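You operate a simulated robot arm through the tools that you are given. There is no shell and no other tool. Be economical: measure what you need, move in short steps, check, and stop when the job is done.

The job below is to be done with a simulated robot arm. You get a single attempt, and the scene is never put back.

## Task
Put the round black cap on the shelf of the tool rack. Stack the carton labelled "ridge" from the top of the grading bench on top of the carton marked "sack clips". Put the stone from the top of the grading bench in the large yellow-handled tray. Put the pink cap on the shelf of the tool rack. Put the carton marked "lane" from the top of the grading bench on the green mat on the grading bench and the carton that says "pond" on the low bench. Put two of the water bottles from the top of the grading bench on the low bench. Do these in any order. Set down upright: pink cap, carton, water bottle.

It is judged by the outcome, as a careful person would: the job done as asked, and still so three seconds after it is handed in. It fails if anything else is knocked over, pushed out of place, dropped, spilled or broken. Lids that push on must go on centred and level and be pressed home; caps that screw on are set level and turned clockwise until they are tight.

## Robot
A 5-joint arm with a two-finger parallel gripper on a trunk, on a base that drives. Base frame: it is fixed to the floor where the robot stands at the start and does not move with it; the origin is under the middle of the robot, x ahead of it, y to its left, z up; the surface under the hand at the start is at about z = 0.8. Lengths are in m, angles in degrees, forces in N, time in s.
It reaches about 1.134 m from its shoulder. Its first joint turns from -149.0 to 149.0 degrees. Places, roughly: carton marked lane, carton marked orchard, carton  [0.5, 1.5, 0.75]; carton marked ridge, carton marked sack clips, car [0.5, 0.25, 0.75]; green mat on the grading bench [0.2, 0.6, 0.8]; large yellow-handled tray (30x28x5 cm) [0.6, 1, 0.8]; low bench [-0.8, -3, 0.4]; pink cap (5x5x7 cm) [0.7, 1.2, 0.8]; round black cap (7x7x2 cm) [0.5, 0.1, 0.8]; shelf of the tool rack (22x66 cm) [1.86, -2.82, 1.04]; stone (6x6x4 cm) [0.1, 0.7, 0.8]; water bottle (7x7x24 cm) [0.5, 1.3, 0.9]. Payload 1.57 kg.
The TCP is the grasp point between the finger pads, 0.03 m short of the fingertips. In the tool frame z runs along the fingers and y along their closing line. The gripper opens to 0.11 m. The fingers are 0.024 m wide and 0.012 m thick; the gripper's body (0.048 by 0.112 m) begins 0.078 m behind the TCP.
Orientation is told as [roll, pitch, yaw] about the base's x, y, z axes, in that order, counted from this pose: with the fingers straight down and closing along the base's y, the tool's x points along the base's -x, its y along +y and its z along -z.

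## Interface
- The arm moves only by the tool send_rows. Its argument "deltas" is a list of rows, each a list of 7 numbers: the finger opening in m, from 0 to 0.11, then the shift along the tool's x, y, z in m, then the turn, a rotation vector about the tool's x, y, z in degrees. In form: [[claw, dx, dy, dz, rx, ry, rz], ...]. A call has 1 to 20 rows; each row shifts and turns the commanded pose from where the row before left it, along the tool's axes as they then stand. Rows are played at 5 a second. More than 0.05 m and 8.6 degrees between two rows, or a gripper value outside its range, and nothing of the call is played. Where a pose cannot be reached the arm comes as near as it can. A force on the tool above 40 N (or 10 N above the force at the start of the call, whichever is more), or a blocked arm, ends the call early, and 0.2 s more pass. Each finger travels about 0.153 m/s and halts on what it meets, pressing with about 33 N; the grip force reading is that of the motor and also rises with nothing between the fingers. The clock runs only during rows and for 0.2 s after the last one: add rows that do not move to give the fingers time. It gives the time, the measured TCP pose, the force on the tool (base axes), the opening and the grip force at its end, in the units of the frame above (readings bear some noise), with the torque about the TCP (base axes, N m) and any sound that the robot's microphone picked up.
- Cameras (640 x 400 px; columns grow to the right, rows downward): "scene" is now at [0.0075, 0.2146, 1.8098]; the picture's right is [0.56, -0.83, 0.00], its down [-0.73, -0.49, -0.47] and it looks along [0.39, 0.26, -0.88] (base axes); focal length 283 px, centre (320, 200). "wrist" rides on the gripper at [0.07, 0.016, -0.141] in the tool frame; the picture's right is [-0.23, 0.97, 0.00], its down [-0.86, -0.20, -0.48] and it looks along [-0.47, -0.11, 0.88] (tool axes); focal length 222 px, centre (320, 200). There is no depth. A picture from a camera that has moved, and an enlarged one, comes with that camera's place and axes in the base frame and with its lens.
- get_image(camera): a new picture of that camera. It takes no simulated time.
- lift_body(by): slides the trunk up (or, below 0, down) by that many m; the arm and the scene camera ride with it, the base frame stays. It gives what a move gives, with no picture.
- base_move(legs): drives the robot by 1 to 6 legs, each [ahead, turn to the left] in m and degrees, along the robot's own axes; the way and the turn of a leg run together, so that a leg with both is an arc; at most 1.5 m and 180 degrees a leg. The arm and the cameras ride along, it lands a little off, and it stops where it bumps. It gives what a move gives.
- aim_head(pan, tilt): turns the head with the scene camera to pan (to the left, within 155 degrees either way) and tilt (down, from -29 to 69), counted from straight ahead of the robot. It gives what a move gives.
- enlarge(camera, box): a new picture of the part [left, top, right, bottom] of that camera's present view, enlarged. It takes no simulated time.
- job_done(): hands the job in; it is judged then, once.

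Go step by step. Nothing tells you exact positions but the pictures and the camera data: compare them with the known pose of the tool, close in by small moves and look again before you grip or let go. The budget is 483 turns and 216 pictures, counting those below and the enlarged ones. Unless the task says otherwise, let go and move clear before handing in, and close with one line.

The tools are called after "Call:" as a command line: name --pt "numbers of a row" for each row, then --argument value for the rest, lists and objects as JSON in quotes. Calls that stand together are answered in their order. send_rows: Moves the arm, as the interface text tells. Its arguments: {"type":"object","properties":{"deltas":{"type":"array","items":{"type":"array","items":{"type":"number"}}}},"required":["deltas"]} The other tools are called the same way: lift_body (by) slides the trunk up or down; base_move (legs) drives the base; aim_head (pan, tilt) turns the head that bears the scene camera; get_image (camera) takes a picture; enlarge (camera, box) takes an enlarged picture of a part of a camera's view; job_done () hands the job in.

At the start:

```text
clock: 0.0
tcp_pos: [0.3043, 0.5121, 1.114]
tool_rot: [-0.1, 0.0, -0.2]
force: [-0.2, 0.4, 0.5]
wrist_torque: [0.0, 0.03, 0.0]
opening: 0.1103
grip_force: 0.0
trunk travel left (down, up): [-0.847, 0.123]
robot x, y, heading: [-0.0003, 0.008, 0.1]
head pan, tilt: [33.9, 62.1]
```

scene: 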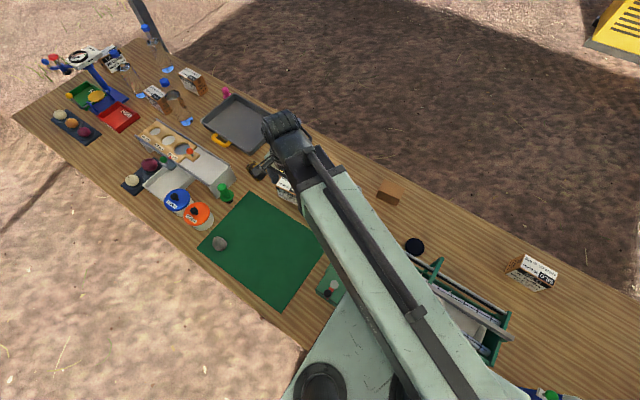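
wrist: 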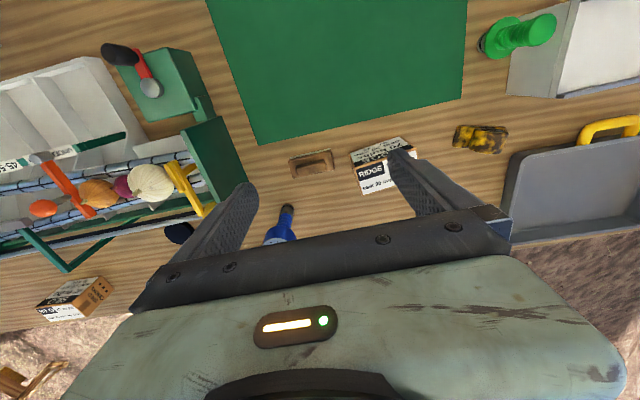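

I see a bench running along y on my left with many objects, and the arm hides part of the middle. First I'll look at it in detail.

Call:
enlarge --camera "scene" --box '[30, 20, 240, 150]'

Call:
enlarge --camera "scene" --box '[120, 80, 340, 310]'

Call:
enlarge --camera "scene" --box '[370, 160, 640, 400]'

Call:
enlarge --camera "wrist" --box '[0, 0, 640, 340]'

```text
3.05 times, centred on (135, 85) of scene
camera zoom: at [0.0075, 0.2146, 1.8098], right [0.56, -0.83, 0.0], down [-0.73, -0.49, -0.47], along [0.39, 0.26, -0.88], focal length 861 px, centre (884, 550)
```

zoom: 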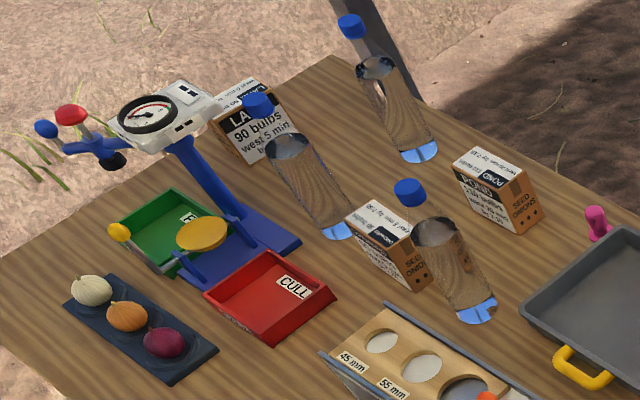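

```text
1.74 times, centred on (230, 195) of scene
camera zoom: at [0.0075, 0.2146, 1.8098], right [0.56, -0.83, 0.0], down [-0.73, -0.49, -0.47], along [0.39, 0.26, -0.88], focal length 492 px, centre (476, 209)
```

zoom: 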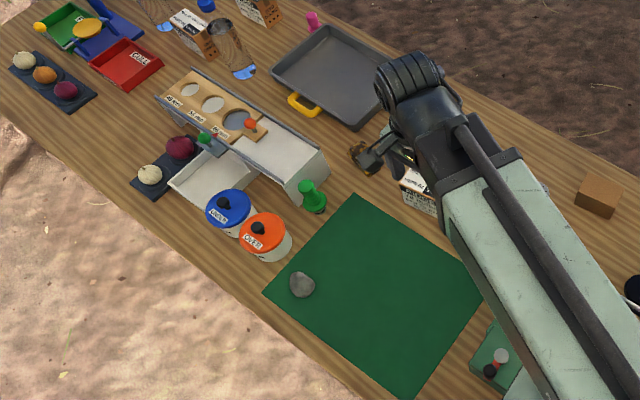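

```text
1.67 times, centred on (505, 280) of scene
camera zoom: at [0.0075, 0.2146, 1.8098], right [0.56, -0.83, 0.0], down [-0.73, -0.49, -0.47], along [0.39, 0.26, -0.88], focal length 471 px, centre (12, 67)
```

zoom: 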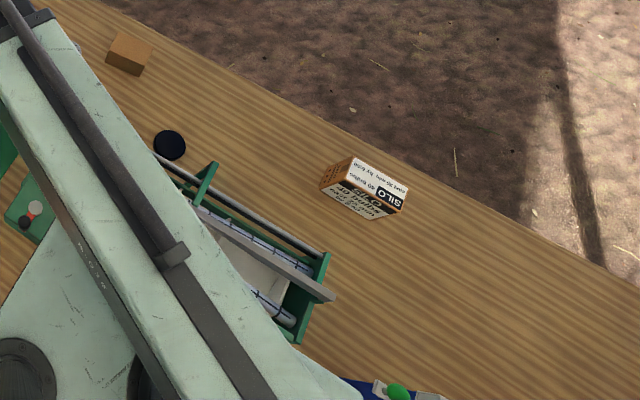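

```text
1.00 times, centred on (320, 170) of wrist (not enlarged: the box is as wide or as high as the picture)
camera zoom: at [0.2335, 0.5289, 1.2554], right [0.23, 0.97, 0.0], down [0.85, -0.2, 0.48], along [0.47, -0.11, -0.88], focal length 222 px, centre (320, 230)
```

zoom: 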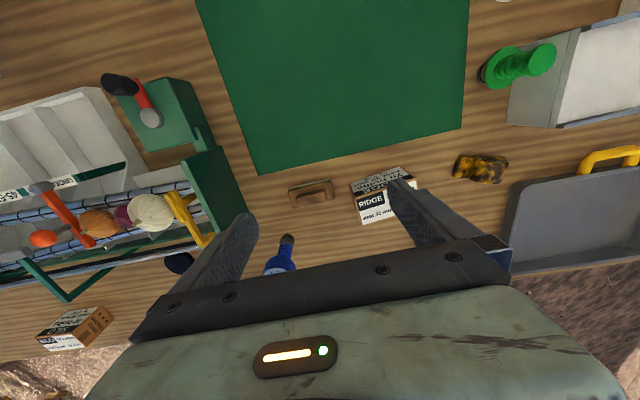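

The arm hides part of the middle of the bench. I'll turn the head to learn the robot's surroundings and where the low bench and rack are.

Call:
aim_head --pan -70 --tilt 25

Call:
get_image --camera "scene"

Call:
aim_head --pan -30 --tilt 60

Call:
get_image --camera "scene"

Call:
aim_head --pan 60 --tilt 50

Call:
get_image --camera "scene"

```text
clock: 1.8
tcp_pos: [0.3032, 0.5132, 1.1159]
tool_rot: [0.0, 0.0, -0.2]
force: [0.1, -0.3, -0.2]
wrist_torque: [-0.01, 0.03, 0.0]
opening: 0.1098
grip_force: 0.1
trunk travel left (down, up): [-0.847, 0.123]
robot x, y, heading: [-0.0002, 0.0044, 0.3]
head pan, tilt: [-70.0, 25.0]
```

```text
209 pictures are left
camera scene: at [-0.0141, 0.0922, 1.8622], right [-0.94, -0.34, 0.0], down [-0.15, 0.4, -0.91], along [0.31, -0.85, -0.42], focal length 283 px, centre (320, 200)
```

scene: 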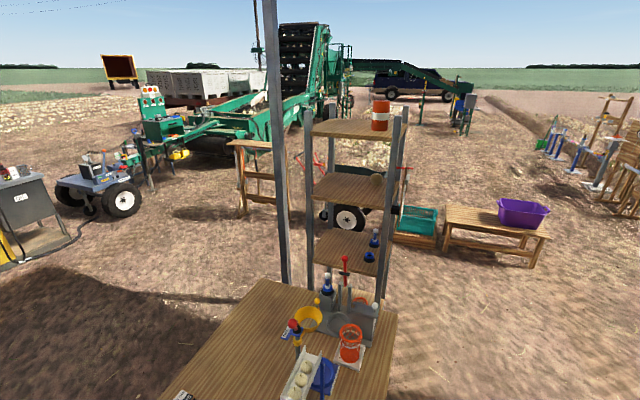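

```text
clock: 2.9
tcp_pos: [0.3046, 0.513, 1.115]
tool_rot: [0.0, 0.1, -0.2]
force: [-0.1, -0.4, -0.5]
wrist_torque: [0.0, -0.05, 0.02]
opening: 0.1101
grip_force: 0.0
trunk travel left (down, up): [-0.847, 0.123]
robot x, y, heading: [0.0028, 0.0063, -0.2]
head pan, tilt: [-30.0, 60.0]
```

```text
208 pictures are left
camera scene: at [0.012, 0.1454, 1.8122], right [-0.5, -0.87, 0.0], down [-0.75, 0.43, -0.5], along [0.43, -0.25, -0.87], focal length 283 px, centre (320, 200)
```

scene: 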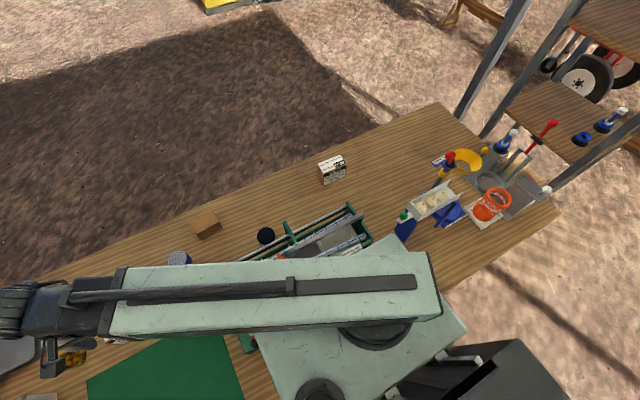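

```text
clock: 4.5
tcp_pos: [0.3047, 0.5119, 1.1141]
tool_rot: [0.0, 0.0, -0.2]
force: [0.0, 0.2, 0.4]
wrist_torque: [0.0, -0.02, 0.0]
opening: 0.1099
grip_force: 0.1
trunk travel left (down, up): [-0.847, 0.123]
robot x, y, heading: [0.0003, 0.0087, 0.3]
head pan, tilt: [60.0, 50.0]
```

```text
207 pictures are left
camera scene: at [-0.0073, 0.2454, 1.8247], right [0.87, -0.5, 0.0], down [-0.38, -0.66, -0.64], along [0.32, 0.56, -0.77], focal length 283 px, centre (320, 200)
```

scene: 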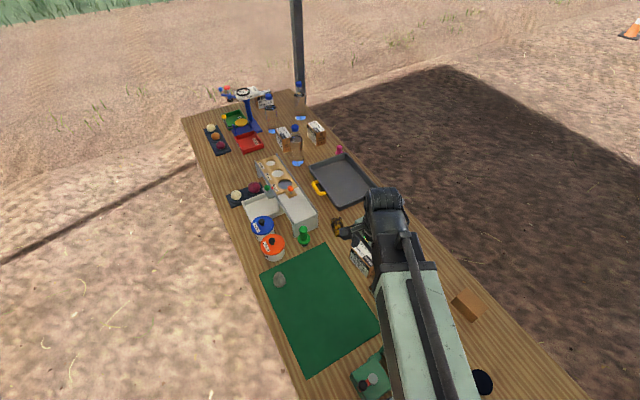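

The low bench (with the purple tub) and a wooden trestle rack lie to the right, past the bench's end. Next I'll check the robot's footprint and zoom in on the trestle and low bench.

Call:
aim_head --pan -120 --tilt 65

Call:
get_image --camera "scene"

Call:
aim_head --pan 130 --tilt 60

Call:
get_image --camera "scene"

Call:
aim_head --pan -75 --tilt 25

Call:
enlarge --camera "scene" --box '[180, 100, 330, 230]'

Call:
enlarge --camera "scene" --box '[330, 160, 520, 290]'

```text
clock: 7.2
tcp_pos: [0.3035, 0.5131, 1.1137]
tool_rot: [-0.1, 0.0, -0.2]
force: [0.5, 0.5, 0.2]
wrist_torque: [0.0, 0.02, -0.01]
opening: 0.1101
grip_force: 0.0
trunk travel left (down, up): [-0.847, 0.123]
robot x, y, heading: [0.0004, 0.0086, 0.0]
head pan, tilt: [-120.0, 65.0]
```

```text
206 pictures are left
camera scene: at [-0.0761, 0.1261, 1.8066], right [-0.87, 0.5, 0.0], down [0.45, 0.79, -0.42], along [-0.21, -0.37, -0.91], focal length 283 px, centre (320, 200)
```

scene: 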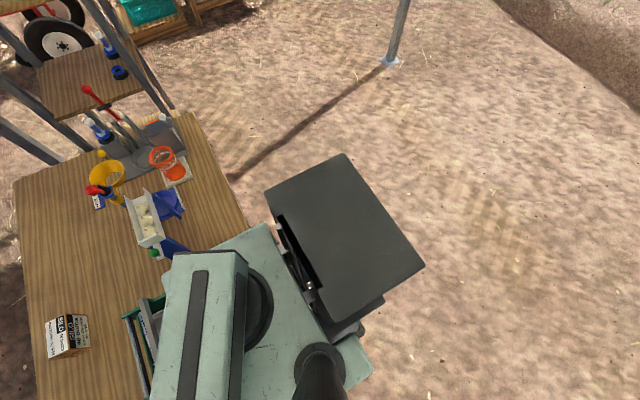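

```text
clock: 10.7
tcp_pos: [0.304, 0.5143, 1.1146]
tool_rot: [0.0, 0.0, -0.1]
force: [-0.2, -0.6, -0.3]
wrist_torque: [0.0, 0.01, -0.03]
opening: 0.1101
grip_force: 0.0
trunk travel left (down, up): [-0.847, 0.123]
robot x, y, heading: [0.0025, 0.0068, -0.1]
head pan, tilt: [130.0, 60.0]
```

```text
205 pictures are left
camera scene: at [-0.0887, 0.2297, 1.8122], right [0.77, 0.64, 0.0], down [0.56, -0.66, -0.5], along [-0.32, 0.38, -0.87], focal length 283 px, centre (320, 200)
```

scene: 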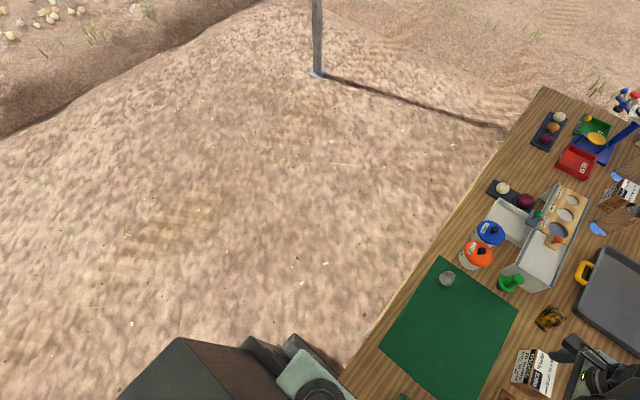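

```text
clock: 13.7
tcp_pos: [0.3041, 0.5124, 1.1141]
tool_rot: [0.0, 0.0, -0.2]
force: [-0.2, 0.4, -0.2]
wrist_torque: [0.01, 0.01, -0.01]
opening: 0.11
grip_force: 0.1
trunk travel left (down, up): [-0.847, 0.123]
robot x, y, heading: [-0.0008, 0.0117, 0.0]
head pan, tilt: [-75.0, 25.0]
```

```text
3.08 times, centred on (255, 165) of scene
camera zoom: at [-0.0218, 0.0897, 1.8622], right [-0.97, -0.26, 0.0], down [-0.11, 0.41, -0.91], along [0.24, -0.88, -0.42], focal length 870 px, centre (520, 308)
```

zoom: 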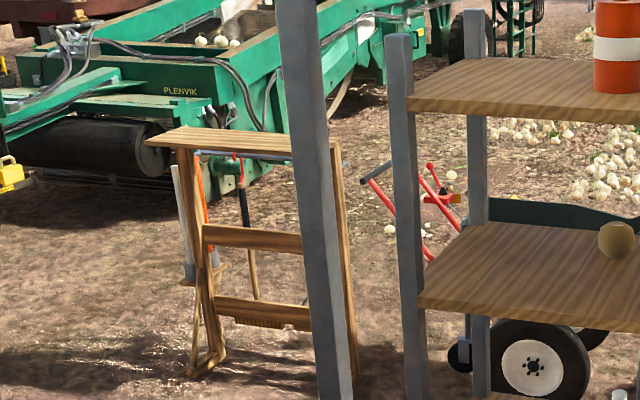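

```text
3.08 times, centred on (425, 225) of scene
camera zoom: at [-0.0218, 0.0897, 1.8622], right [-0.97, -0.26, 0.0], down [-0.11, 0.41, -0.91], along [0.24, -0.88, -0.42], focal length 870 px, centre (-3, 123)
```

zoom: 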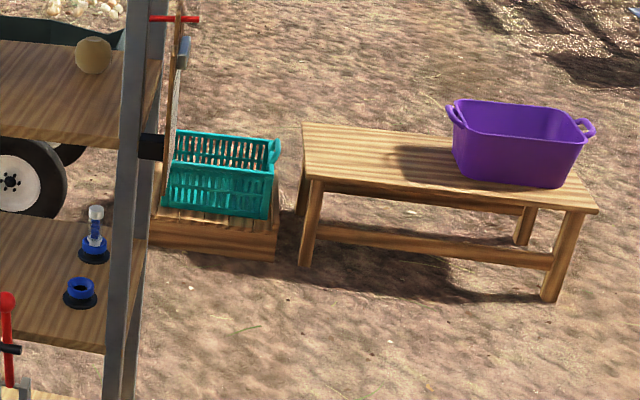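

I have the layout now. I'll raise the arm and swing it to the right to uncover the middle of the bench, then look again.

Call:
send_rows --pt "0.11 0 0 -0.05 0 0 0" --pt "0.11 -0.02 -0.04 -0.05 0 0 0" --pt "0.11 -0.02 -0.045 0 0 0 0" --pt "0.11 -0.02 -0.045 0 0 0 0" --pt "0.11 -0.02 -0.045 0 0 0 0" --pt "0.11 -0.01 -0.045 0 0 0 0" --pt "0.11 -0.01 -0.045 0 0 0 0" --pt "0.11 0 -0.045 0 0 0 0" --pt "0.11 0 -0.045 0 0 0 0" --pt "0.11 0 -0.045 0 0 0 0" --pt "0.11 0 -0.045 0 0 0 0" --pt "0.11 0 -0.045 0 0 0 0" --pt "0.11 0 -0.045 0 0 0 0" --pt "0.11 0 -0.045 0 0 0 0" --pt "0.11 0 -0.045 0 0 0 0" --pt "0.11 0 -0.045 0 0 0 0" --pt "0.11 0 -0.045 0 0 0 0" --pt "0.11 0 0 0 0 0 0"

Call:
aim_head --pan 30 --tilt 60

Call:
get_image --camera "scene"

Call:
get_image --camera "wrist"

```text
refused: row 2 steps farther than a row can; nothing moved
```

```text
clock: 15.5
tcp_pos: [0.3039, 0.5121, 1.1144]
tool_rot: [0.0, 0.0, -0.2]
force: [0.3, 0.3, 0.4]
wrist_torque: [0.03, -0.01, 0.0]
opening: 0.1101
grip_force: 0.0
trunk travel left (down, up): [-0.847, 0.123]
robot x, y, heading: [0.0001, 0.0065, 0.2]
head pan, tilt: [30.0, 60.0]
```

```text
202 pictures are left
camera scene: at [0.0119, 0.2121, 1.8122], right [0.5, -0.87, 0.0], down [-0.75, -0.43, -0.5], along [0.43, 0.25, -0.87], focal length 283 px, centre (320, 200)
```

scene: 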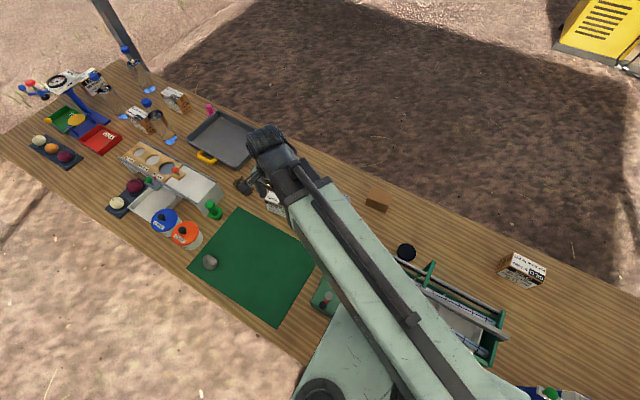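

```text
201 pictures are left
camera wrist: at [0.2335, 0.5289, 1.2554], right [0.23, 0.97, 0.0], down [0.85, -0.2, 0.48], along [0.47, -0.11, -0.88], focal length 222 px, centre (320, 200)
```

wrist: 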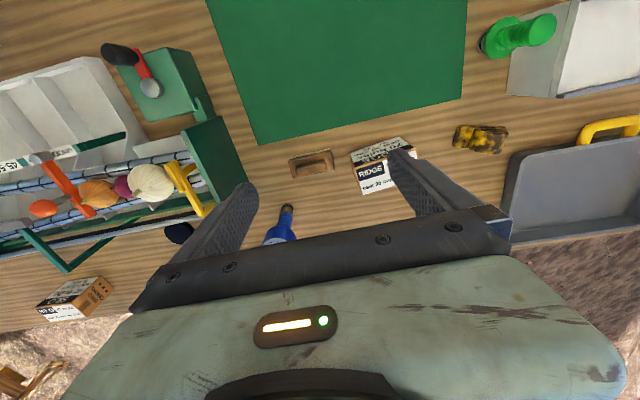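

The row was too long, so I'll resend it with smaller steps.

Call:
send_rows --pt "0.11 0 0 -0.045 0 0 0" --pt "0.11 0 0 -0.045 0 0 0" --pt "0.11 -0.02 -0.04 0 0 0 0" --pt "0.11 -0.02 -0.04 0 0 0 0" --pt "0.11 -0.02 -0.04 0 0 0 0" --pt "0.11 -0.01 -0.045 0 0 0 0" --pt "0.11 -0.01 -0.045 0 0 0 0" --pt "0.11 0 -0.045 0 0 0 0" --pt "0.11 0 -0.045 0 0 0 0" --pt "0.11 0 -0.045 0 0 0 0" --pt "0.11 0 -0.045 0 0 0 0" --pt "0.11 0 -0.045 0 0 0 0" --pt "0.11 0 -0.045 0 0 0 0" --pt "0.11 0 -0.045 0 0 0 0" --pt "0.11 0 -0.045 0 0 0 0" --pt "0.11 0 -0.045 0 0 0 0" --pt "0.11 0 -0.045 0 0 0 0" --pt "0.11 0 -0.045 0 0 0 0" --pt "0.11 0 0 0 0 0 0"

Call:
get_image --camera "scene"

Call:
get_image --camera "wrist"

```text
clock: 19.5
tcp_pos: [0.571, -0.0628, 1.1134]
tool_rot: [-0.1, -0.1, -0.2]
force: [0.3, 0.3, -1.1]
wrist_torque: [0.02, -0.01, -0.02]
opening: 0.1099
grip_force: 0.1
out of reach, approached as far as the arm can: row 1, 2, 4, 5, 6, 7, 8, 9, 10, 11, 12, 13, 14, 15, 16
trunk travel left (down, up): [-0.847, 0.123]
robot x, y, heading: [0.0011, 0.0113, 0.0]
head pan, tilt: [30.0, 60.0]
```

```text
200 pictures are left
camera scene: at [0.012, 0.2118, 1.8122], right [0.5, -0.87, 0.0], down [-0.75, -0.43, -0.5], along [0.43, 0.25, -0.87], focal length 283 px, centre (320, 200)
```

scene: 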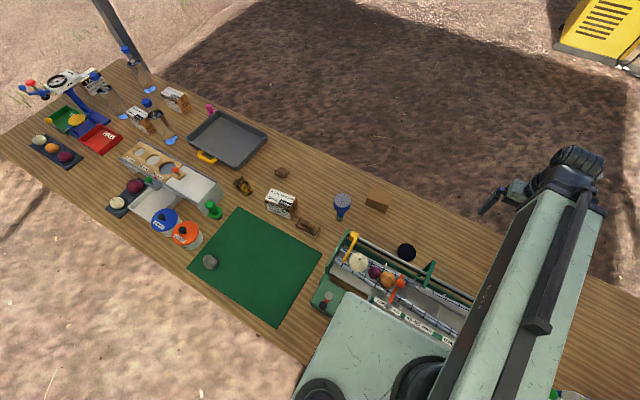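

```text
199 pictures are left
camera wrist: at [0.4998, -0.0463, 1.2554], right [0.23, 0.97, 0.0], down [0.85, -0.2, 0.48], along [0.47, -0.11, -0.88], focal length 222 px, centre (320, 200)
```

wrist: 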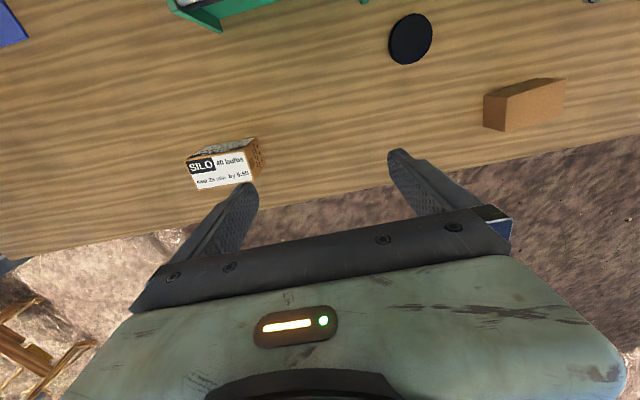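

The middle is uncovered now. I'll zoom in to find the sack clips carton.

Call:
enlarge --camera "scene" --box '[220, 140, 440, 300]'

Call:
enlarge --camera "wrist" --box '[370, 0, 620, 180]'

Call:
enlarge --camera "scene" --box '[60, 40, 270, 175]'

```text
2.50 times, centred on (330, 220) of scene
camera zoom: at [0.012, 0.2118, 1.8122], right [0.5, -0.87, 0.0], down [-0.75, -0.43, -0.5], along [0.43, 0.25, -0.87], focal length 707 px, centre (295, 150)
```

zoom: 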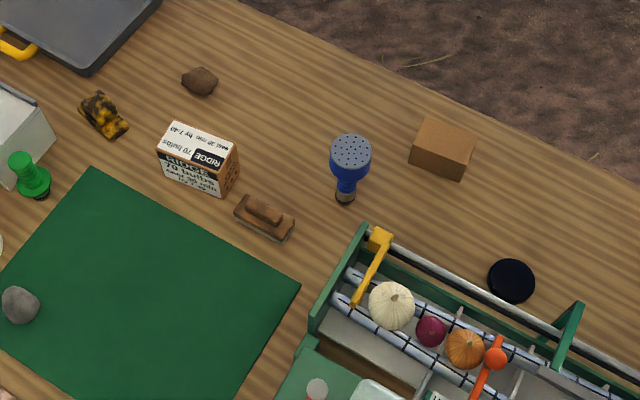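

```text
2.22 times, centred on (495, 90) of wrist
camera zoom: at [0.4998, -0.0463, 1.2554], right [0.23, 0.97, 0.0], down [0.85, -0.2, 0.48], along [0.47, -0.11, -0.88], focal length 494 px, centre (-69, 444)
```

zoom: 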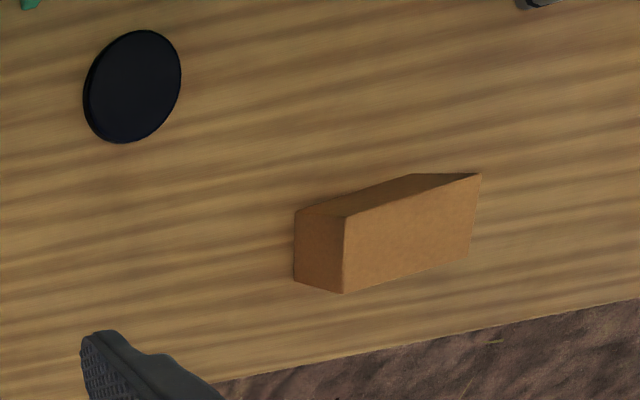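

```text
2.96 times, centred on (165, 108) of scene
camera zoom: at [0.012, 0.2118, 1.8122], right [0.5, -0.87, 0.0], down [-0.75, -0.43, -0.5], along [0.43, 0.25, -0.87], focal length 838 px, centre (779, 474)
```

zoom: 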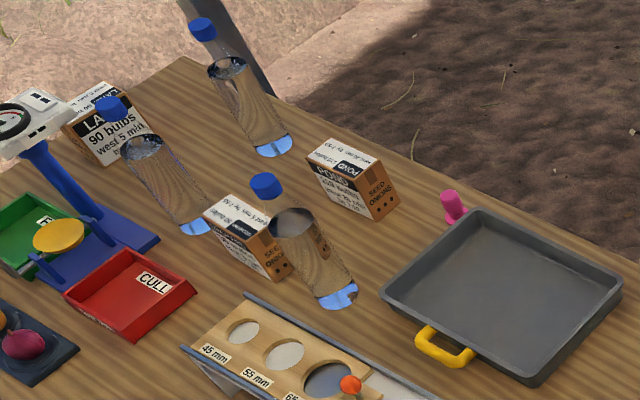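

The blank brown box at about (0.63, 0.30) is probably the sack clips carton seen from behind, and I'll confirm that later from the other side. The black cap is near (0.475, 0.109), so I'll move above it and look.

Call:
send_rows --pt "0.11 0.024 0.043 0 0 0 0" --pt "0.11 0.024 0.043 0 0 0 0" --pt "0.11 0.024 0.043 0 0 0 0" --pt "0.11 0.024 0.043 0 0 0 0" --pt "0.11 0 0 0.04 0 0 0" --pt "0.11 0 0 0.04 0 0 0" --pt "0.11 0 0 0 0 0 0"

Call:
get_image --camera "wrist"

Call:
aim_head --pan -10 --tilt 60

Call:
get_image --camera "scene"

```text
clock: 21.1
tcp_pos: [0.5626, 0.1198, 1.1139]
tool_rot: [0.1, 0.1, -0.2]
force: [0.3, -0.6, -0.5]
wrist_torque: [0.02, -0.01, -0.01]
opening: 0.11
grip_force: 0.1
out of reach, approached as far as the arm can: row 1, 2, 3, 4, 5, 6
trunk travel left (down, up): [-0.847, 0.123]
robot x, y, heading: [-0.0009, 0.0057, 0.3]
head pan, tilt: [30.0, 60.0]
```

```text
195 pictures are left
camera wrist: at [0.4915, 0.1361, 1.2554], right [0.23, 0.97, 0.0], down [0.85, -0.2, 0.48], along [0.47, -0.11, -0.88], focal length 222 px, centre (320, 200)
```

wrist: 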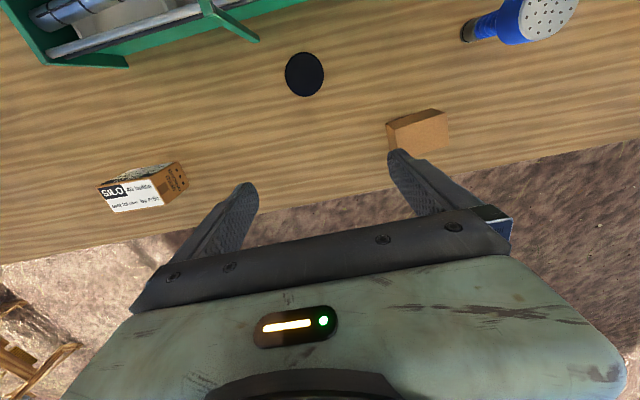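

```text
clock: 22.2
tcp_pos: [0.5621, 0.1202, 1.1136]
tool_rot: [0.1, 0.1, -0.2]
force: [-0.2, 0.6, 0.7]
wrist_torque: [0.01, 0.01, -0.03]
opening: 0.1101
grip_force: 0.0
trunk travel left (down, up): [-0.847, 0.123]
robot x, y, heading: [0.0004, 0.0064, 0.3]
head pan, tilt: [-10.0, 60.0]
```

```text
194 pictures are left
camera scene: at [0.02, 0.1672, 1.8122], right [-0.17, -0.99, 0.0], down [-0.85, 0.15, -0.5], along [0.49, -0.09, -0.87], focal length 283 px, centre (320, 200)
```

scene: 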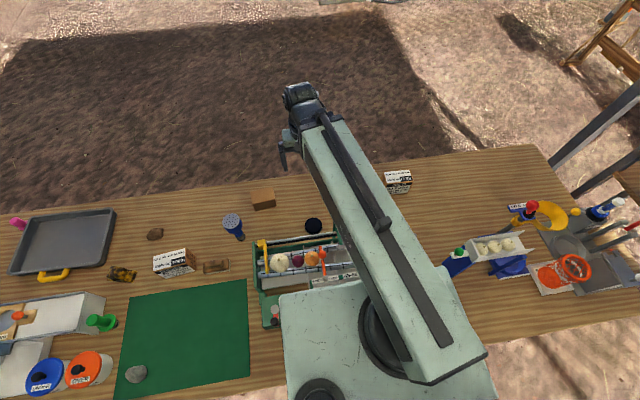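

The arm seems unable to reach higher or nearer at this trunk height. I'll test it by commanding down and inward.

Call:
send_rows --pt "0.11 0 0 0.04 0 0 0" --pt "0.11 0 0 0.04 0 0 0" --pt "0.11 0.03 0 0.0 0 0 0" --pt "0.11 0.03 0 0.0 0 0 0" --pt "0.11 0.03 0 0.0 0 0 0" --pt "0.11 0 0 0 0 0 0"

```text
clock: 23.6
tcp_pos: [0.5594, 0.1317, 1.1145]
tool_rot: [0.0, 0.1, -0.2]
force: [0.1, 0.3, 0.1]
wrist_torque: [-0.02, 0.02, 0.01]
opening: 0.11
grip_force: 0.1
out of reach, approached as far as the arm can: row 1, 2, 3, 4, 5
trunk travel left (down, up): [-0.847, 0.123]
robot x, y, heading: [0.0004, 0.008, -0.1]
head pan, tilt: [-10.0, 60.0]
```

Something limits the reach here, so I'll test moving outward and then down.

Call:
send_rows --pt "0.11 -0.04 0 0 0 0 0" --pt "0.11 -0.03 0 0.0 0 0 0" --pt "0.11 0 0 0.04 0 0 0" --pt "0.11 0 0 0.04 0 0 0" --pt "0.11 0 0 0 0 0 0"

```text
clock: 24.8
tcp_pos: [0.6288, 0.131, 1.1144]
tool_rot: [0.0, 0.0, -0.2]
force: [-0.7, -0.6, 0.0]
wrist_torque: [-0.04, 0.04, 0.0]
opening: 0.1101
grip_force: 0.0
out of reach, approached as far as the arm can: row 3, 4
trunk travel left (down, up): [-0.847, 0.123]
robot x, y, heading: [0.0009, 0.0066, 0.4]
head pan, tilt: [-10.0, 60.0]
```

The arm is a boom at fixed height: height comes from the trunk lift, and with the tool straight down the radius has a minimum of about 0.575. I'll lift up, back off and turn to face -y, so the bench lies to my left, then drive along it.

Call:
lift_body --by 0.11

Call:
base_move --legs '[[-0.4, 0], [0, -90]]'

Call:
aim_head --pan 90 --tilt 50

Call:
get_image --camera "scene"

```text
clock: 26.2
tcp_pos: [0.6287, 0.1308, 1.2239]
tool_rot: [0.0, 0.0, -0.2]
force: [1.0, 0.5, 0.5]
wrist_torque: [0.0, -0.02, 0.0]
opening: 0.1102
grip_force: 0.0
trunk travel left (down, up): [-0.957, 0.013]
robot x, y, heading: [-0.0012, 0.01, 0.1]
head pan, tilt: [-10.0, 60.0]
```

```text
clock: 32.5
tcp_pos: [-0.2599, -0.6165, 1.2259]
tool_rot: [-0.1, 0.0, -88.2]
force: [0.1, 0.8, 0.2]
wrist_torque: [-0.03, -0.01, 0.0]
opening: 0.11
grip_force: 0.1
trunk travel left (down, up): [-0.957, 0.013]
robot x, y, heading: [-0.381, 0.0069, -87.4]
head pan, tilt: [-10.0, 60.0]
```

```text
clock: 34.2
tcp_pos: [-0.2587, -0.6167, 1.224]
tool_rot: [0.0, -0.1, -88.3]
force: [-0.8, 0.3, -0.1]
wrist_torque: [0.0, 0.01, -0.03]
opening: 0.1101
grip_force: 0.2
trunk travel left (down, up): [-0.957, 0.013]
robot x, y, heading: [-0.3836, 0.0094, -87.5]
head pan, tilt: [90.0, 50.0]
```

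```text
193 pictures are left
camera scene: at [-0.1386, 0.0656, 1.9347], right [0.04, -1.0, 0.0], down [-0.77, -0.03, -0.64], along [0.64, 0.03, -0.77], focal length 283 px, centre (320, 200)
```

scene: 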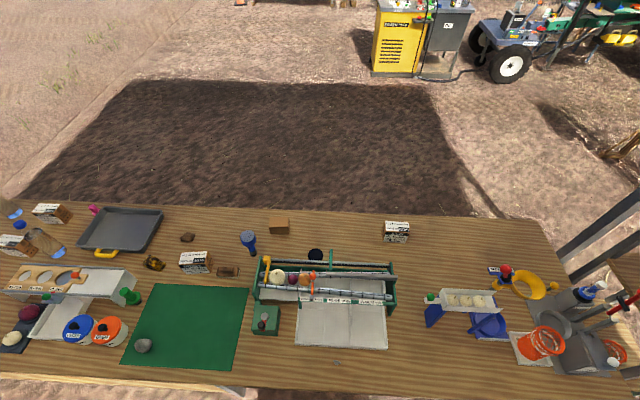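

From here the whole bench is in view with nothing in front of it; the cap is at about (0.471, 0.118). I'll swing the arm over the bench toward it.

Call:
send_rows --pt "0.11 0.0168 0.043 0 0 0 0" --pt "0.11 0.0168 0.043 0 0 0 0" --pt "0.11 0.0168 0.043 0 0 0 0" --pt "0.11 0.0168 0.043 0 0 0 0" --pt "0.11 0.0168 0.043 0 0 0 0" --pt "0.11 0.0168 0.043 0 0 0 0" --pt "0.11 0.0168 0.043 0 0 0 0" --pt "0.11 0.0168 0.043 0 0 0 0" --pt "0.11 0.0168 0.043 0 0 0 0" --pt "0.11 0.0168 0.043 0 0 0 0" --pt "0.11 0.0168 0.043 0 0 0 0" --pt "0.11 0.0168 0.043 0 0 0 0" --pt "0.11 0 0 0 0 0 0"

Call:
send_rows --pt "0.11 0.0426 0.0196 0 0 0 0" --pt "0.11 0.0426 0.0196 0 0 0 0" --pt "0.11 0.0426 0.0196 0 0 0 0" --pt "0.11 0.0426 0.0196 0 0 0 0" --pt "0.11 0.0426 0.0196 0 0 0 0" --pt "0.11 0.0426 0.0196 0 0 0 0" --pt "0.11 0.0426 0.0196 0 0 0 0" --pt "0.11 0.0426 0.0196 0 0 0 0" --pt "0.11 0.0426 0.0196 0 0 0 0" --pt "0.11 0.0426 0.0196 0 0 0 0" --pt "0.11 0.0426 0.0196 0 0 0 0" --pt "0.11 0.0426 0.0196 0 0 0 0" --pt "0.11 0 0 0 0 0 0"

Call:
send_rows --pt "0.11 0 0 0 0 0 8.3" --pt "0.11 0 0 0 0 0 8.3" --pt "0.11 0 0 0 0 0 8.3" --pt "0.11 0 0 0 0 0 8.3" --pt "0.11 0 0 0 0 0 8.3" --pt "0.11 0 0 0 0 0 8.3" --pt "0.11 0 0 0 0 0 8.3" --pt "0.11 0 0 0 0 0 8.3" --pt "0.11 0 0 0 0 0 8.3" --pt "0.11 0 0 0 0 0 8.3" --pt "0.11 0 0 0 0 0 8.3" --pt "0.11 0 0 0 0 0 0"

Call:
get_image --camera "wrist"

Call:
get_image --camera "scene"

```text
clock: 37.0
tcp_pos: [0.2507, -0.4002, 1.2239]
tool_rot: [0.1, 0.0, -88.3]
force: [0.2, 0.1, -0.3]
wrist_torque: [0.01, -0.02, -0.01]
opening: 0.1101
grip_force: 0.0
trunk travel left (down, up): [-0.957, 0.013]
robot x, y, heading: [-0.3811, 0.0067, -87.3]
head pan, tilt: [90.0, 50.0]
```

```text
clock: 39.8
tcp_pos: [0.4689, 0.1213, 1.2237]
tool_rot: [0.0, -0.1, -88.4]
force: [0.1, 0.2, -0.8]
wrist_torque: [0.0, 0.0, 0.01]
opening: 0.1102
grip_force: 0.0
out of reach, approached as far as the arm can: row 10
trunk travel left (down, up): [-0.957, 0.013]
robot x, y, heading: [-0.3798, 0.011, -87.6]
head pan, tilt: [90.0, 50.0]
```

```text
clock: 42.4
tcp_pos: [0.4712, 0.1114, 1.224]
tool_rot: [-0.2, 0.0, -162.3]
force: [0.1, 0.2, 0.4]
wrist_torque: [-0.02, -0.01, 0.0]
opening: 0.1098
grip_force: 0.1
out of reach, approached as far as the arm can: row 1, 9, 10, 11
trunk travel left (down, up): [-0.957, 0.013]
robot x, y, heading: [-0.3814, 0.0029, -87.4]
head pan, tilt: [90.0, 50.0]
```

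```text
192 pictures are left
camera wrist: at [0.5413, 0.117, 1.3653], right [0.08, -1.0, 0.0], down [-0.88, -0.07, 0.48], along [-0.48, -0.04, -0.88], focal length 222 px, centre (320, 200)
```

wrist: 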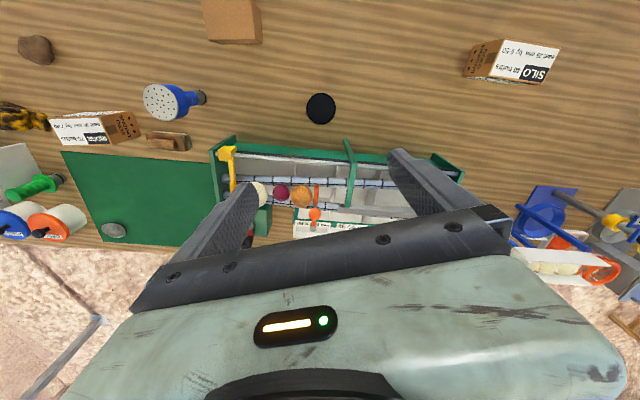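

```text
191 pictures are left
camera scene: at [-0.1385, 0.0661, 1.9347], right [0.04, -1.0, 0.0], down [-0.77, -0.03, -0.64], along [0.64, 0.03, -0.77], focal length 283 px, centre (320, 200)
```

scene: 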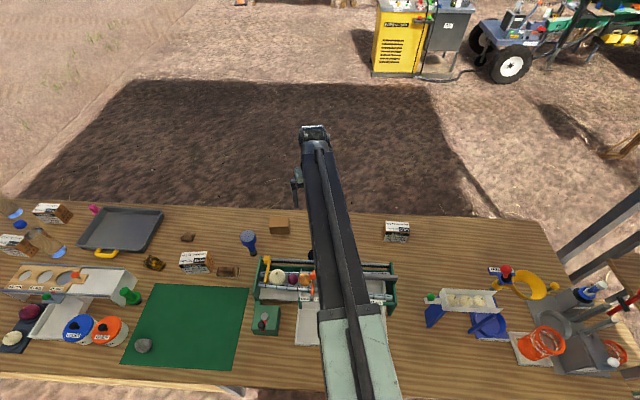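

The cap is right under the tool, at about (0.477, 0.114). I'll lower in stages and keep the toolbox in view.

Call:
lift_body --by -0.28

Call:
get_image --camera "wrist"

Call:
aim_head --pan 60 --tilt 50

Call:
get_image --camera "scene"

```text
clock: 45.3
tcp_pos: [0.4715, 0.1128, 0.9433]
tool_rot: [-0.2, 0.0, -162.3]
force: [0.4, -1.1, 0.2]
wrist_torque: [-0.01, 0.0, -0.04]
opening: 0.1099
grip_force: 0.0
trunk travel left (down, up): [-0.677, 0.293]
robot x, y, heading: [-0.3774, 0.0097, -87.3]
head pan, tilt: [90.0, 50.0]
```

```text
190 pictures are left
camera wrist: at [0.5413, 0.1169, 1.0854], right [0.08, -1.0, 0.0], down [-0.88, -0.07, 0.48], along [-0.48, -0.04, -0.88], focal length 222 px, centre (320, 200)
```

wrist: 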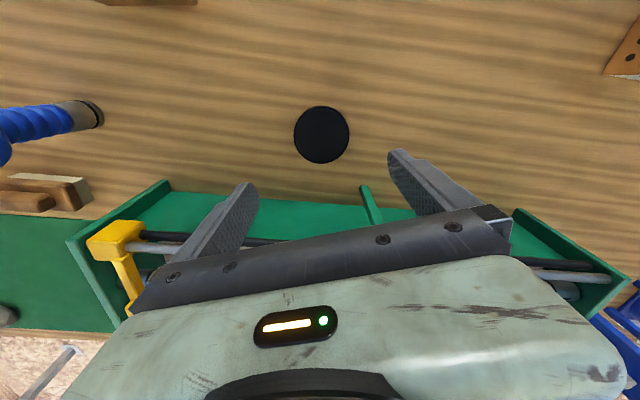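

```text
clock: 46.2
tcp_pos: [0.472, 0.1122, 0.9445]
tool_rot: [-0.2, -0.1, -162.3]
force: [-0.3, 0.0, -0.4]
wrist_torque: [-0.02, 0.0, -0.01]
opening: 0.1099
grip_force: 0.1
trunk travel left (down, up): [-0.677, 0.293]
robot x, y, heading: [-0.3814, 0.01, -87.7]
head pan, tilt: [60.0, 50.0]
```

```text
189 pictures are left
camera scene: at [-0.1471, 0.027, 1.6547], right [-0.46, -0.89, 0.0], down [-0.68, 0.35, -0.64], along [0.57, -0.3, -0.77], focal length 283 px, centre (320, 200)
```

scene: 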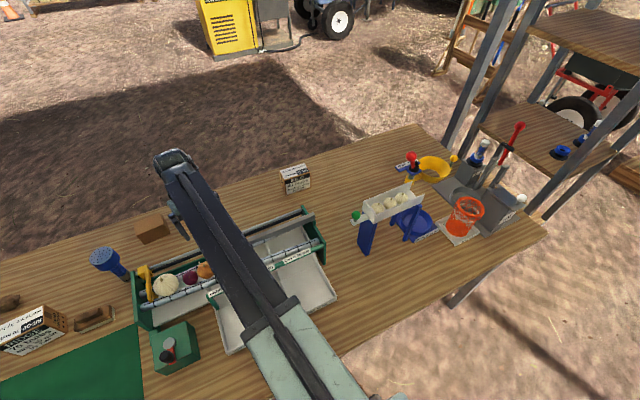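

The cap is at about (0.483, 0.111). I'll shift 1 cm and go lower.

Call:
send_rows --pt "0.11 0.0102 0.0043 0 0 0 0" --pt "0.11 0 0 0 0 0 0"

Call:
lift_body --by -0.095

Call:
get_image --camera "wrist"

Call:
enlarge --camera "scene" --box '[120, 120, 340, 300]'

```text
clock: 46.8
tcp_pos: [0.481, 0.11, 0.9452]
tool_rot: [-0.2, 0.0, -162.4]
force: [0.1, -0.7, -0.2]
wrist_torque: [0.0, 0.02, -0.02]
opening: 0.1101
grip_force: 0.1
trunk travel left (down, up): [-0.677, 0.293]
robot x, y, heading: [-0.3823, 0.0121, -87.5]
head pan, tilt: [60.0, 50.0]
```

```text
clock: 48.1
tcp_pos: [0.4807, 0.1103, 0.8494]
tool_rot: [-0.3, 0.0, -162.3]
force: [-1.5, 0.5, 0.5]
wrist_torque: [0.01, 0.02, -0.02]
opening: 0.1099
grip_force: 0.2
trunk travel left (down, up): [-0.582, 0.388]
robot x, y, heading: [-0.3838, 0.0113, -87.5]
head pan, tilt: [60.0, 50.0]
```

```text
188 pictures are left
camera wrist: at [0.5518, 0.1157, 0.9904], right [0.08, -1.0, 0.0], down [-0.88, -0.07, 0.48], along [-0.48, -0.04, -0.88], focal length 222 px, centre (320, 200)
```

wrist: 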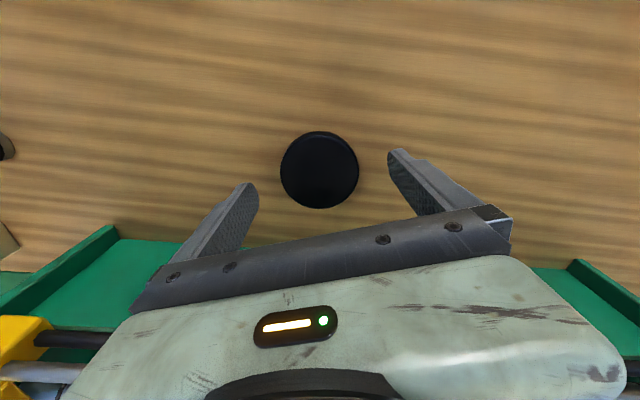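

```text
2.22 times, centred on (230, 210) of scene
camera zoom: at [-0.1472, 0.027, 1.5597], right [-0.46, -0.89, 0.0], down [-0.68, 0.35, -0.64], along [0.57, -0.3, -0.77], focal length 628 px, centre (520, 178)
```

zoom: 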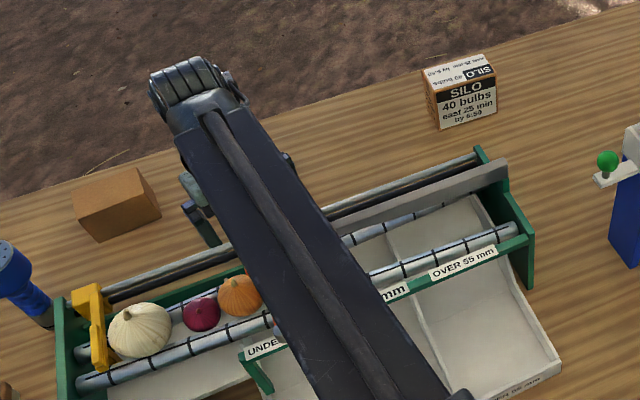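

The cap's apparent size puts its top at about z = 0.80, so the bench is near 0.78, and the tool is centred. I'll lower by another 3.3 cm.

Call:
lift_body --by -0.025

Call:
get_image --camera "wrist"

```text
clock: 48.7
tcp_pos: [0.481, 0.1103, 0.8291]
tool_rot: [0.0, 0.6, -162.3]
force: [-2.4, 1.0, 35.4]
wrist_torque: [-0.41, 0.38, -0.18]
opening: 0.1092
grip_force: 0.1
trunk travel left (down, up): [-0.56, 0.41]
robot x, y, heading: [-0.3836, 0.0084, -87.5]
head pan, tilt: [60.0, 50.0]
stopped: the force on the tool passed its limit at 62 N (the readings are from after the stop); the commanded pose is now the measured one
```

```text
186 pictures are left
camera wrist: at [0.5505, 0.1154, 0.9718], right [0.08, -1.0, 0.0], down [-0.88, -0.07, 0.47], along [-0.47, -0.04, -0.88], focal length 222 px, centre (320, 200)
```

wrist: 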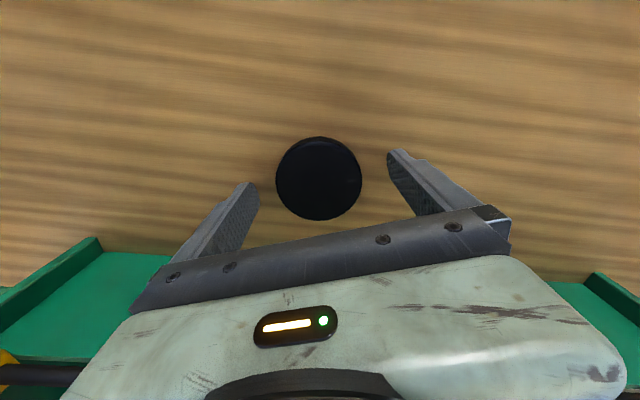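

The fingertips touched down, so the bench is at z = 0.80. I'll rise 4 mm, shift +6 mm in x, and close.

Call:
lift_body --by 0.005

Call:
send_rows --pt "0.11 0.0062 0.0018 0 0 0 0" --pt "0.11 0 0 0 0 0 0" --pt "0.08 0 0 0 0 0 0" --pt "0.06 0 0 0 0 0 0" --pt "0.05 0 0 0 0 0 0" --pt "0.05 0 0 0 0 0 0"

Call:
get_image --camera "wrist"

```text
clock: 49.2
tcp_pos: [0.484, 0.1097, 0.8313]
tool_rot: [-0.1, 0.4, -162.2]
force: [0.8, 1.2, -0.8]
wrist_torque: [-0.02, 0.0, -0.01]
opening: 0.1099
grip_force: 0.1
trunk travel left (down, up): [-0.565, 0.405]
robot x, y, heading: [-0.3804, 0.0125, -87.1]
head pan, tilt: [60.0, 50.0]
```

```text
clock: 50.6
tcp_pos: [0.4895, 0.1117, 0.8322]
tool_rot: [-0.2, 0.4, -162.3]
force: [0.2, 1.0, 2.0]
wrist_torque: [0.11, 0.01, 0.0]
opening: 0.0649
grip_force: 33.3
trunk travel left (down, up): [-0.565, 0.405]
robot x, y, heading: [-0.3869, 0.0103, -87.5]
head pan, tilt: [60.0, 50.0]
```

```text
185 pictures are left
camera wrist: at [0.5588, 0.1158, 0.9737], right [0.08, -1.0, 0.0], down [-0.88, -0.07, 0.47], along [-0.47, -0.04, -0.88], focal length 222 px, centre (320, 200)
```

wrist: 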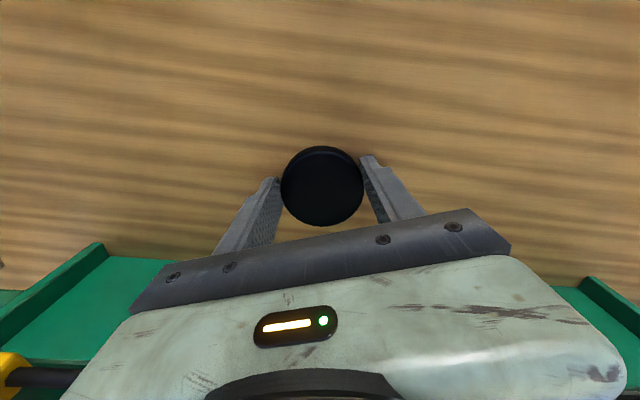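

I have the cap (opening 0.065). I'll lift it and swing the arm to the robot's front for driving.

Call:
lift_body --by 0.4

Call:
send_rows --pt "0.05 -0.032 0.0346 0 0 0 0" --pt "0.05 -0.032 0.0346 0 0 0 0" --pt "0.05 -0.032 0.0346 0 0 0 0" --pt "0.05 -0.032 0.0346 0 0 0 0" --pt "0.05 -0.032 0.0346 0 0 0 0" --pt "0.05 -0.032 0.0346 0 0 0 0" --pt "0.05 -0.032 0.0346 0 0 0 0" --pt "0.05 -0.032 0.0346 0 0 0 0" --pt "0.05 -0.032 0.0346 0 0 0 0" --pt "0.05 -0.032 0.0346 0 0 0 0" --pt "0.05 -0.032 0.0346 0 0 0 0" --pt "0.05 -0.032 0.0346 0 0 0 0"

Call:
send_rows --pt "0.05 -0.0463 0.0017 0 0 0 0" --pt "0.05 -0.0463 0.0017 0 0 0 0" --pt "0.05 -0.0463 0.0017 0 0 0 0" --pt "0.05 -0.0463 0.0017 0 0 0 0" --pt "0.05 -0.0463 0.0017 0 0 0 0" --pt "0.05 -0.0463 0.0017 0 0 0 0" --pt "0.05 -0.0463 0.0017 0 0 0 0" --pt "0.05 -0.0463 0.0017 0 0 0 0" --pt "0.05 -0.0463 0.0017 0 0 0 0" --pt "0.05 -0.0463 0.0017 0 0 0 0" --pt "0.05 -0.0463 0.0017 0 0 0 0" --pt "0.05 -0.0463 0.0017 0 0 0 0" --pt "0.05 -0.0463 0.0017 0 0 0 0" --pt "0.05 -0.0463 0.0017 0 0 0 0"

Call:
aim_head --pan 15 --tilt 35

Call:
get_image --camera "scene"

```text
clock: 54.5
tcp_pos: [0.4894, 0.1115, 1.2313]
tool_rot: [-0.1, 0.5, -162.3]
force: [-0.6, -0.4, -1.4]
wrist_torque: [-0.02, 0.02, -0.03]
opening: 0.0647
grip_force: 33.6
trunk travel left (down, up): [-0.965, 0.005]
robot x, y, heading: [-0.385, 0.0103, -87.3]
head pan, tilt: [60.0, 50.0]
```

```text
clock: 57.1
tcp_pos: [0.2518, -0.4025, 1.2319]
tool_rot: [0.0, 0.4, -162.2]
force: [1.3, -0.7, -2.2]
wrist_torque: [0.0, 0.01, 0.0]
opening: 0.0646
grip_force: 32.7
out of reach, approached as far as the arm can: row 4, 7
trunk travel left (down, up): [-0.965, 0.005]
robot x, y, heading: [-0.3855, 0.0078, -87.3]
head pan, tilt: [60.0, 50.0]
```

```text
clock: 60.1
tcp_pos: [-0.3645, -0.6232, 1.2307]
tool_rot: [0.0, 0.4, -162.2]
force: [-0.1, -0.7, -1.7]
wrist_torque: [0.02, -0.06, 0.02]
opening: 0.0648
grip_force: 33.0
out of reach, approached as far as the arm can: row 9, 13
trunk travel left (down, up): [-0.965, 0.005]
robot x, y, heading: [-0.3826, 0.0094, -87.4]
head pan, tilt: [60.0, 50.0]
```

```text
clock: 61.2
tcp_pos: [-0.3634, -0.6214, 1.2321]
tool_rot: [0.0, 0.4, -162.3]
force: [-0.3, 0.1, -1.8]
wrist_torque: [-0.02, 0.02, -0.02]
opening: 0.065
grip_force: 33.1
trunk travel left (down, up): [-0.965, 0.005]
robot x, y, heading: [-0.3842, 0.0125, -87.4]
head pan, tilt: [15.0, 35.0]
```

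```text
184 pictures are left
camera scene: at [-0.1889, -0.022, 1.9642], right [-0.95, -0.3, 0.0], down [-0.17, 0.55, -0.82], along [0.25, -0.78, -0.57], focal length 283 px, centre (320, 200)
```

scene: 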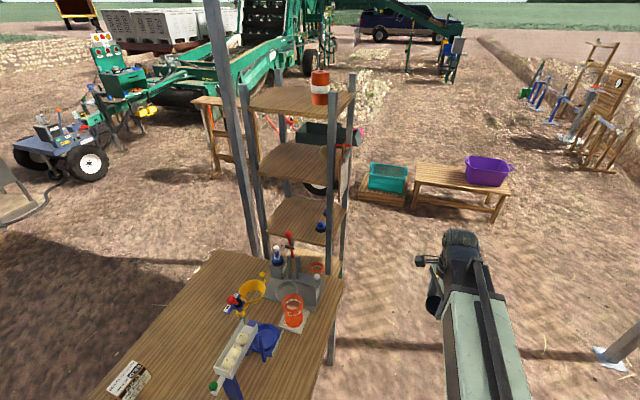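

The lane along x ≈ -0.45 is clear. I'll angle slightly away from the shelving unit and drive down to about y = -2.0.

Call:
base_move --legs '[[0, -6], [1.0, 0], [1.03, 0]]'

Call:
base_move --legs '[[0, 93.5]]'

Call:
aim_head --pan 0 --tilt 35

Call:
get_image --camera "scene"

```text
clock: 71.8
tcp_pos: [-0.4866, -2.648, 1.2333]
tool_rot: [0.0, 0.4, -165.9]
force: [-1.0, 0.4, -1.4]
wrist_torque: [0.0, -0.02, -0.01]
opening: 0.0648
grip_force: 32.7
trunk travel left (down, up): [-0.965, 0.005]
robot x, y, heading: [-0.4697, -2.0145, -90.4]
head pan, tilt: [15.0, 35.0]
```

```text
clock: 76.2
tcp_pos: [0.1619, -1.987, 1.232]
tool_rot: [-0.1, 0.3, -71.3]
force: [0.2, 0.5, -1.6]
wrist_torque: [0.06, -0.01, -0.03]
opening: 0.0651
grip_force: 32.8
trunk travel left (down, up): [-0.965, 0.005]
robot x, y, heading: [-0.4653, -2.0373, 3.4]
head pan, tilt: [15.0, 35.0]
```

```text
clock: 77.0
tcp_pos: [0.161, -1.9871, 1.2318]
tool_rot: [0.0, 0.4, -71.4]
force: [0.0, -0.9, -1.0]
wrist_torque: [0.01, 0.0, 0.02]
opening: 0.0653
grip_force: 33.0
trunk travel left (down, up): [-0.965, 0.005]
robot x, y, heading: [-0.4667, -2.0376, 3.3]
head pan, tilt: [0.0, 35.0]
```

```text
183 pictures are left
camera scene: at [-0.4345, -1.8642, 1.9643], right [0.06, -1.0, 0.0], down [-0.57, -0.03, -0.82], along [0.82, 0.05, -0.57], focal length 283 px, centre (320, 200)
```

scene: 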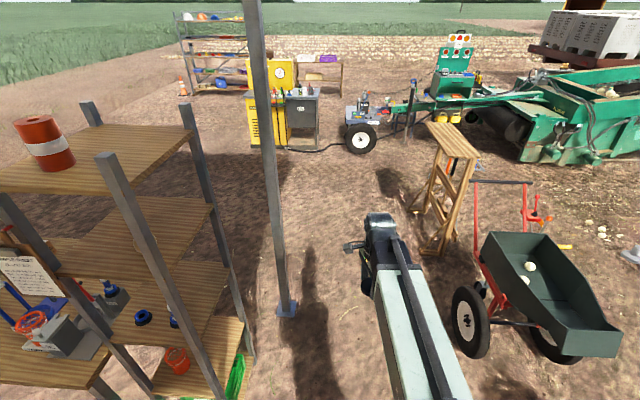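

The lane to the trestle rack is clear; its top shelf runs from about (1.5, -2.85) to (2.2, -2.78). I'll drive to x ≈ 1.7.

Call:
base_move --legs '[[0, -4.5], [1.1, 0], [1.08, 0]]'

Call:
aim_head --pan -80 --tilt 50

Call:
get_image --camera "scene"

```text
clock: 88.1
tcp_pos: [2.3062, -2.0681, 1.2317]
tool_rot: [-0.1, 0.4, -75.7]
force: [0.3, 0.5, -0.9]
wrist_torque: [0.0, -0.01, -0.01]
opening: 0.0649
grip_force: 33.0
trunk travel left (down, up): [-0.965, 0.005]
robot x, y, heading: [1.6752, -2.0752, -0.9]
head pan, tilt: [0.0, 35.0]
```

```text
clock: 89.6
tcp_pos: [2.3055, -2.0689, 1.2329]
tool_rot: [-0.1, 0.4, -75.5]
force: [-0.1, 0.1, -2.2]
wrist_torque: [-0.02, -0.01, 0.03]
opening: 0.0651
grip_force: 32.7
trunk travel left (down, up): [-0.965, 0.005]
robot x, y, heading: [1.6718, -2.0706, -0.4]
head pan, tilt: [-80.0, 50.0]
```

```text
182 pictures are left
camera scene: at [1.6444, -1.976, 1.9425], right [-0.99, -0.16, 0.0], down [-0.12, 0.76, -0.64], along [0.1, -0.63, -0.77], focal length 283 px, centre (320, 200)
```

scene: 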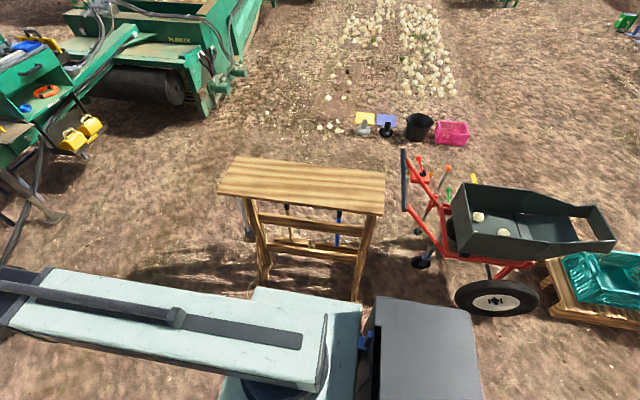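

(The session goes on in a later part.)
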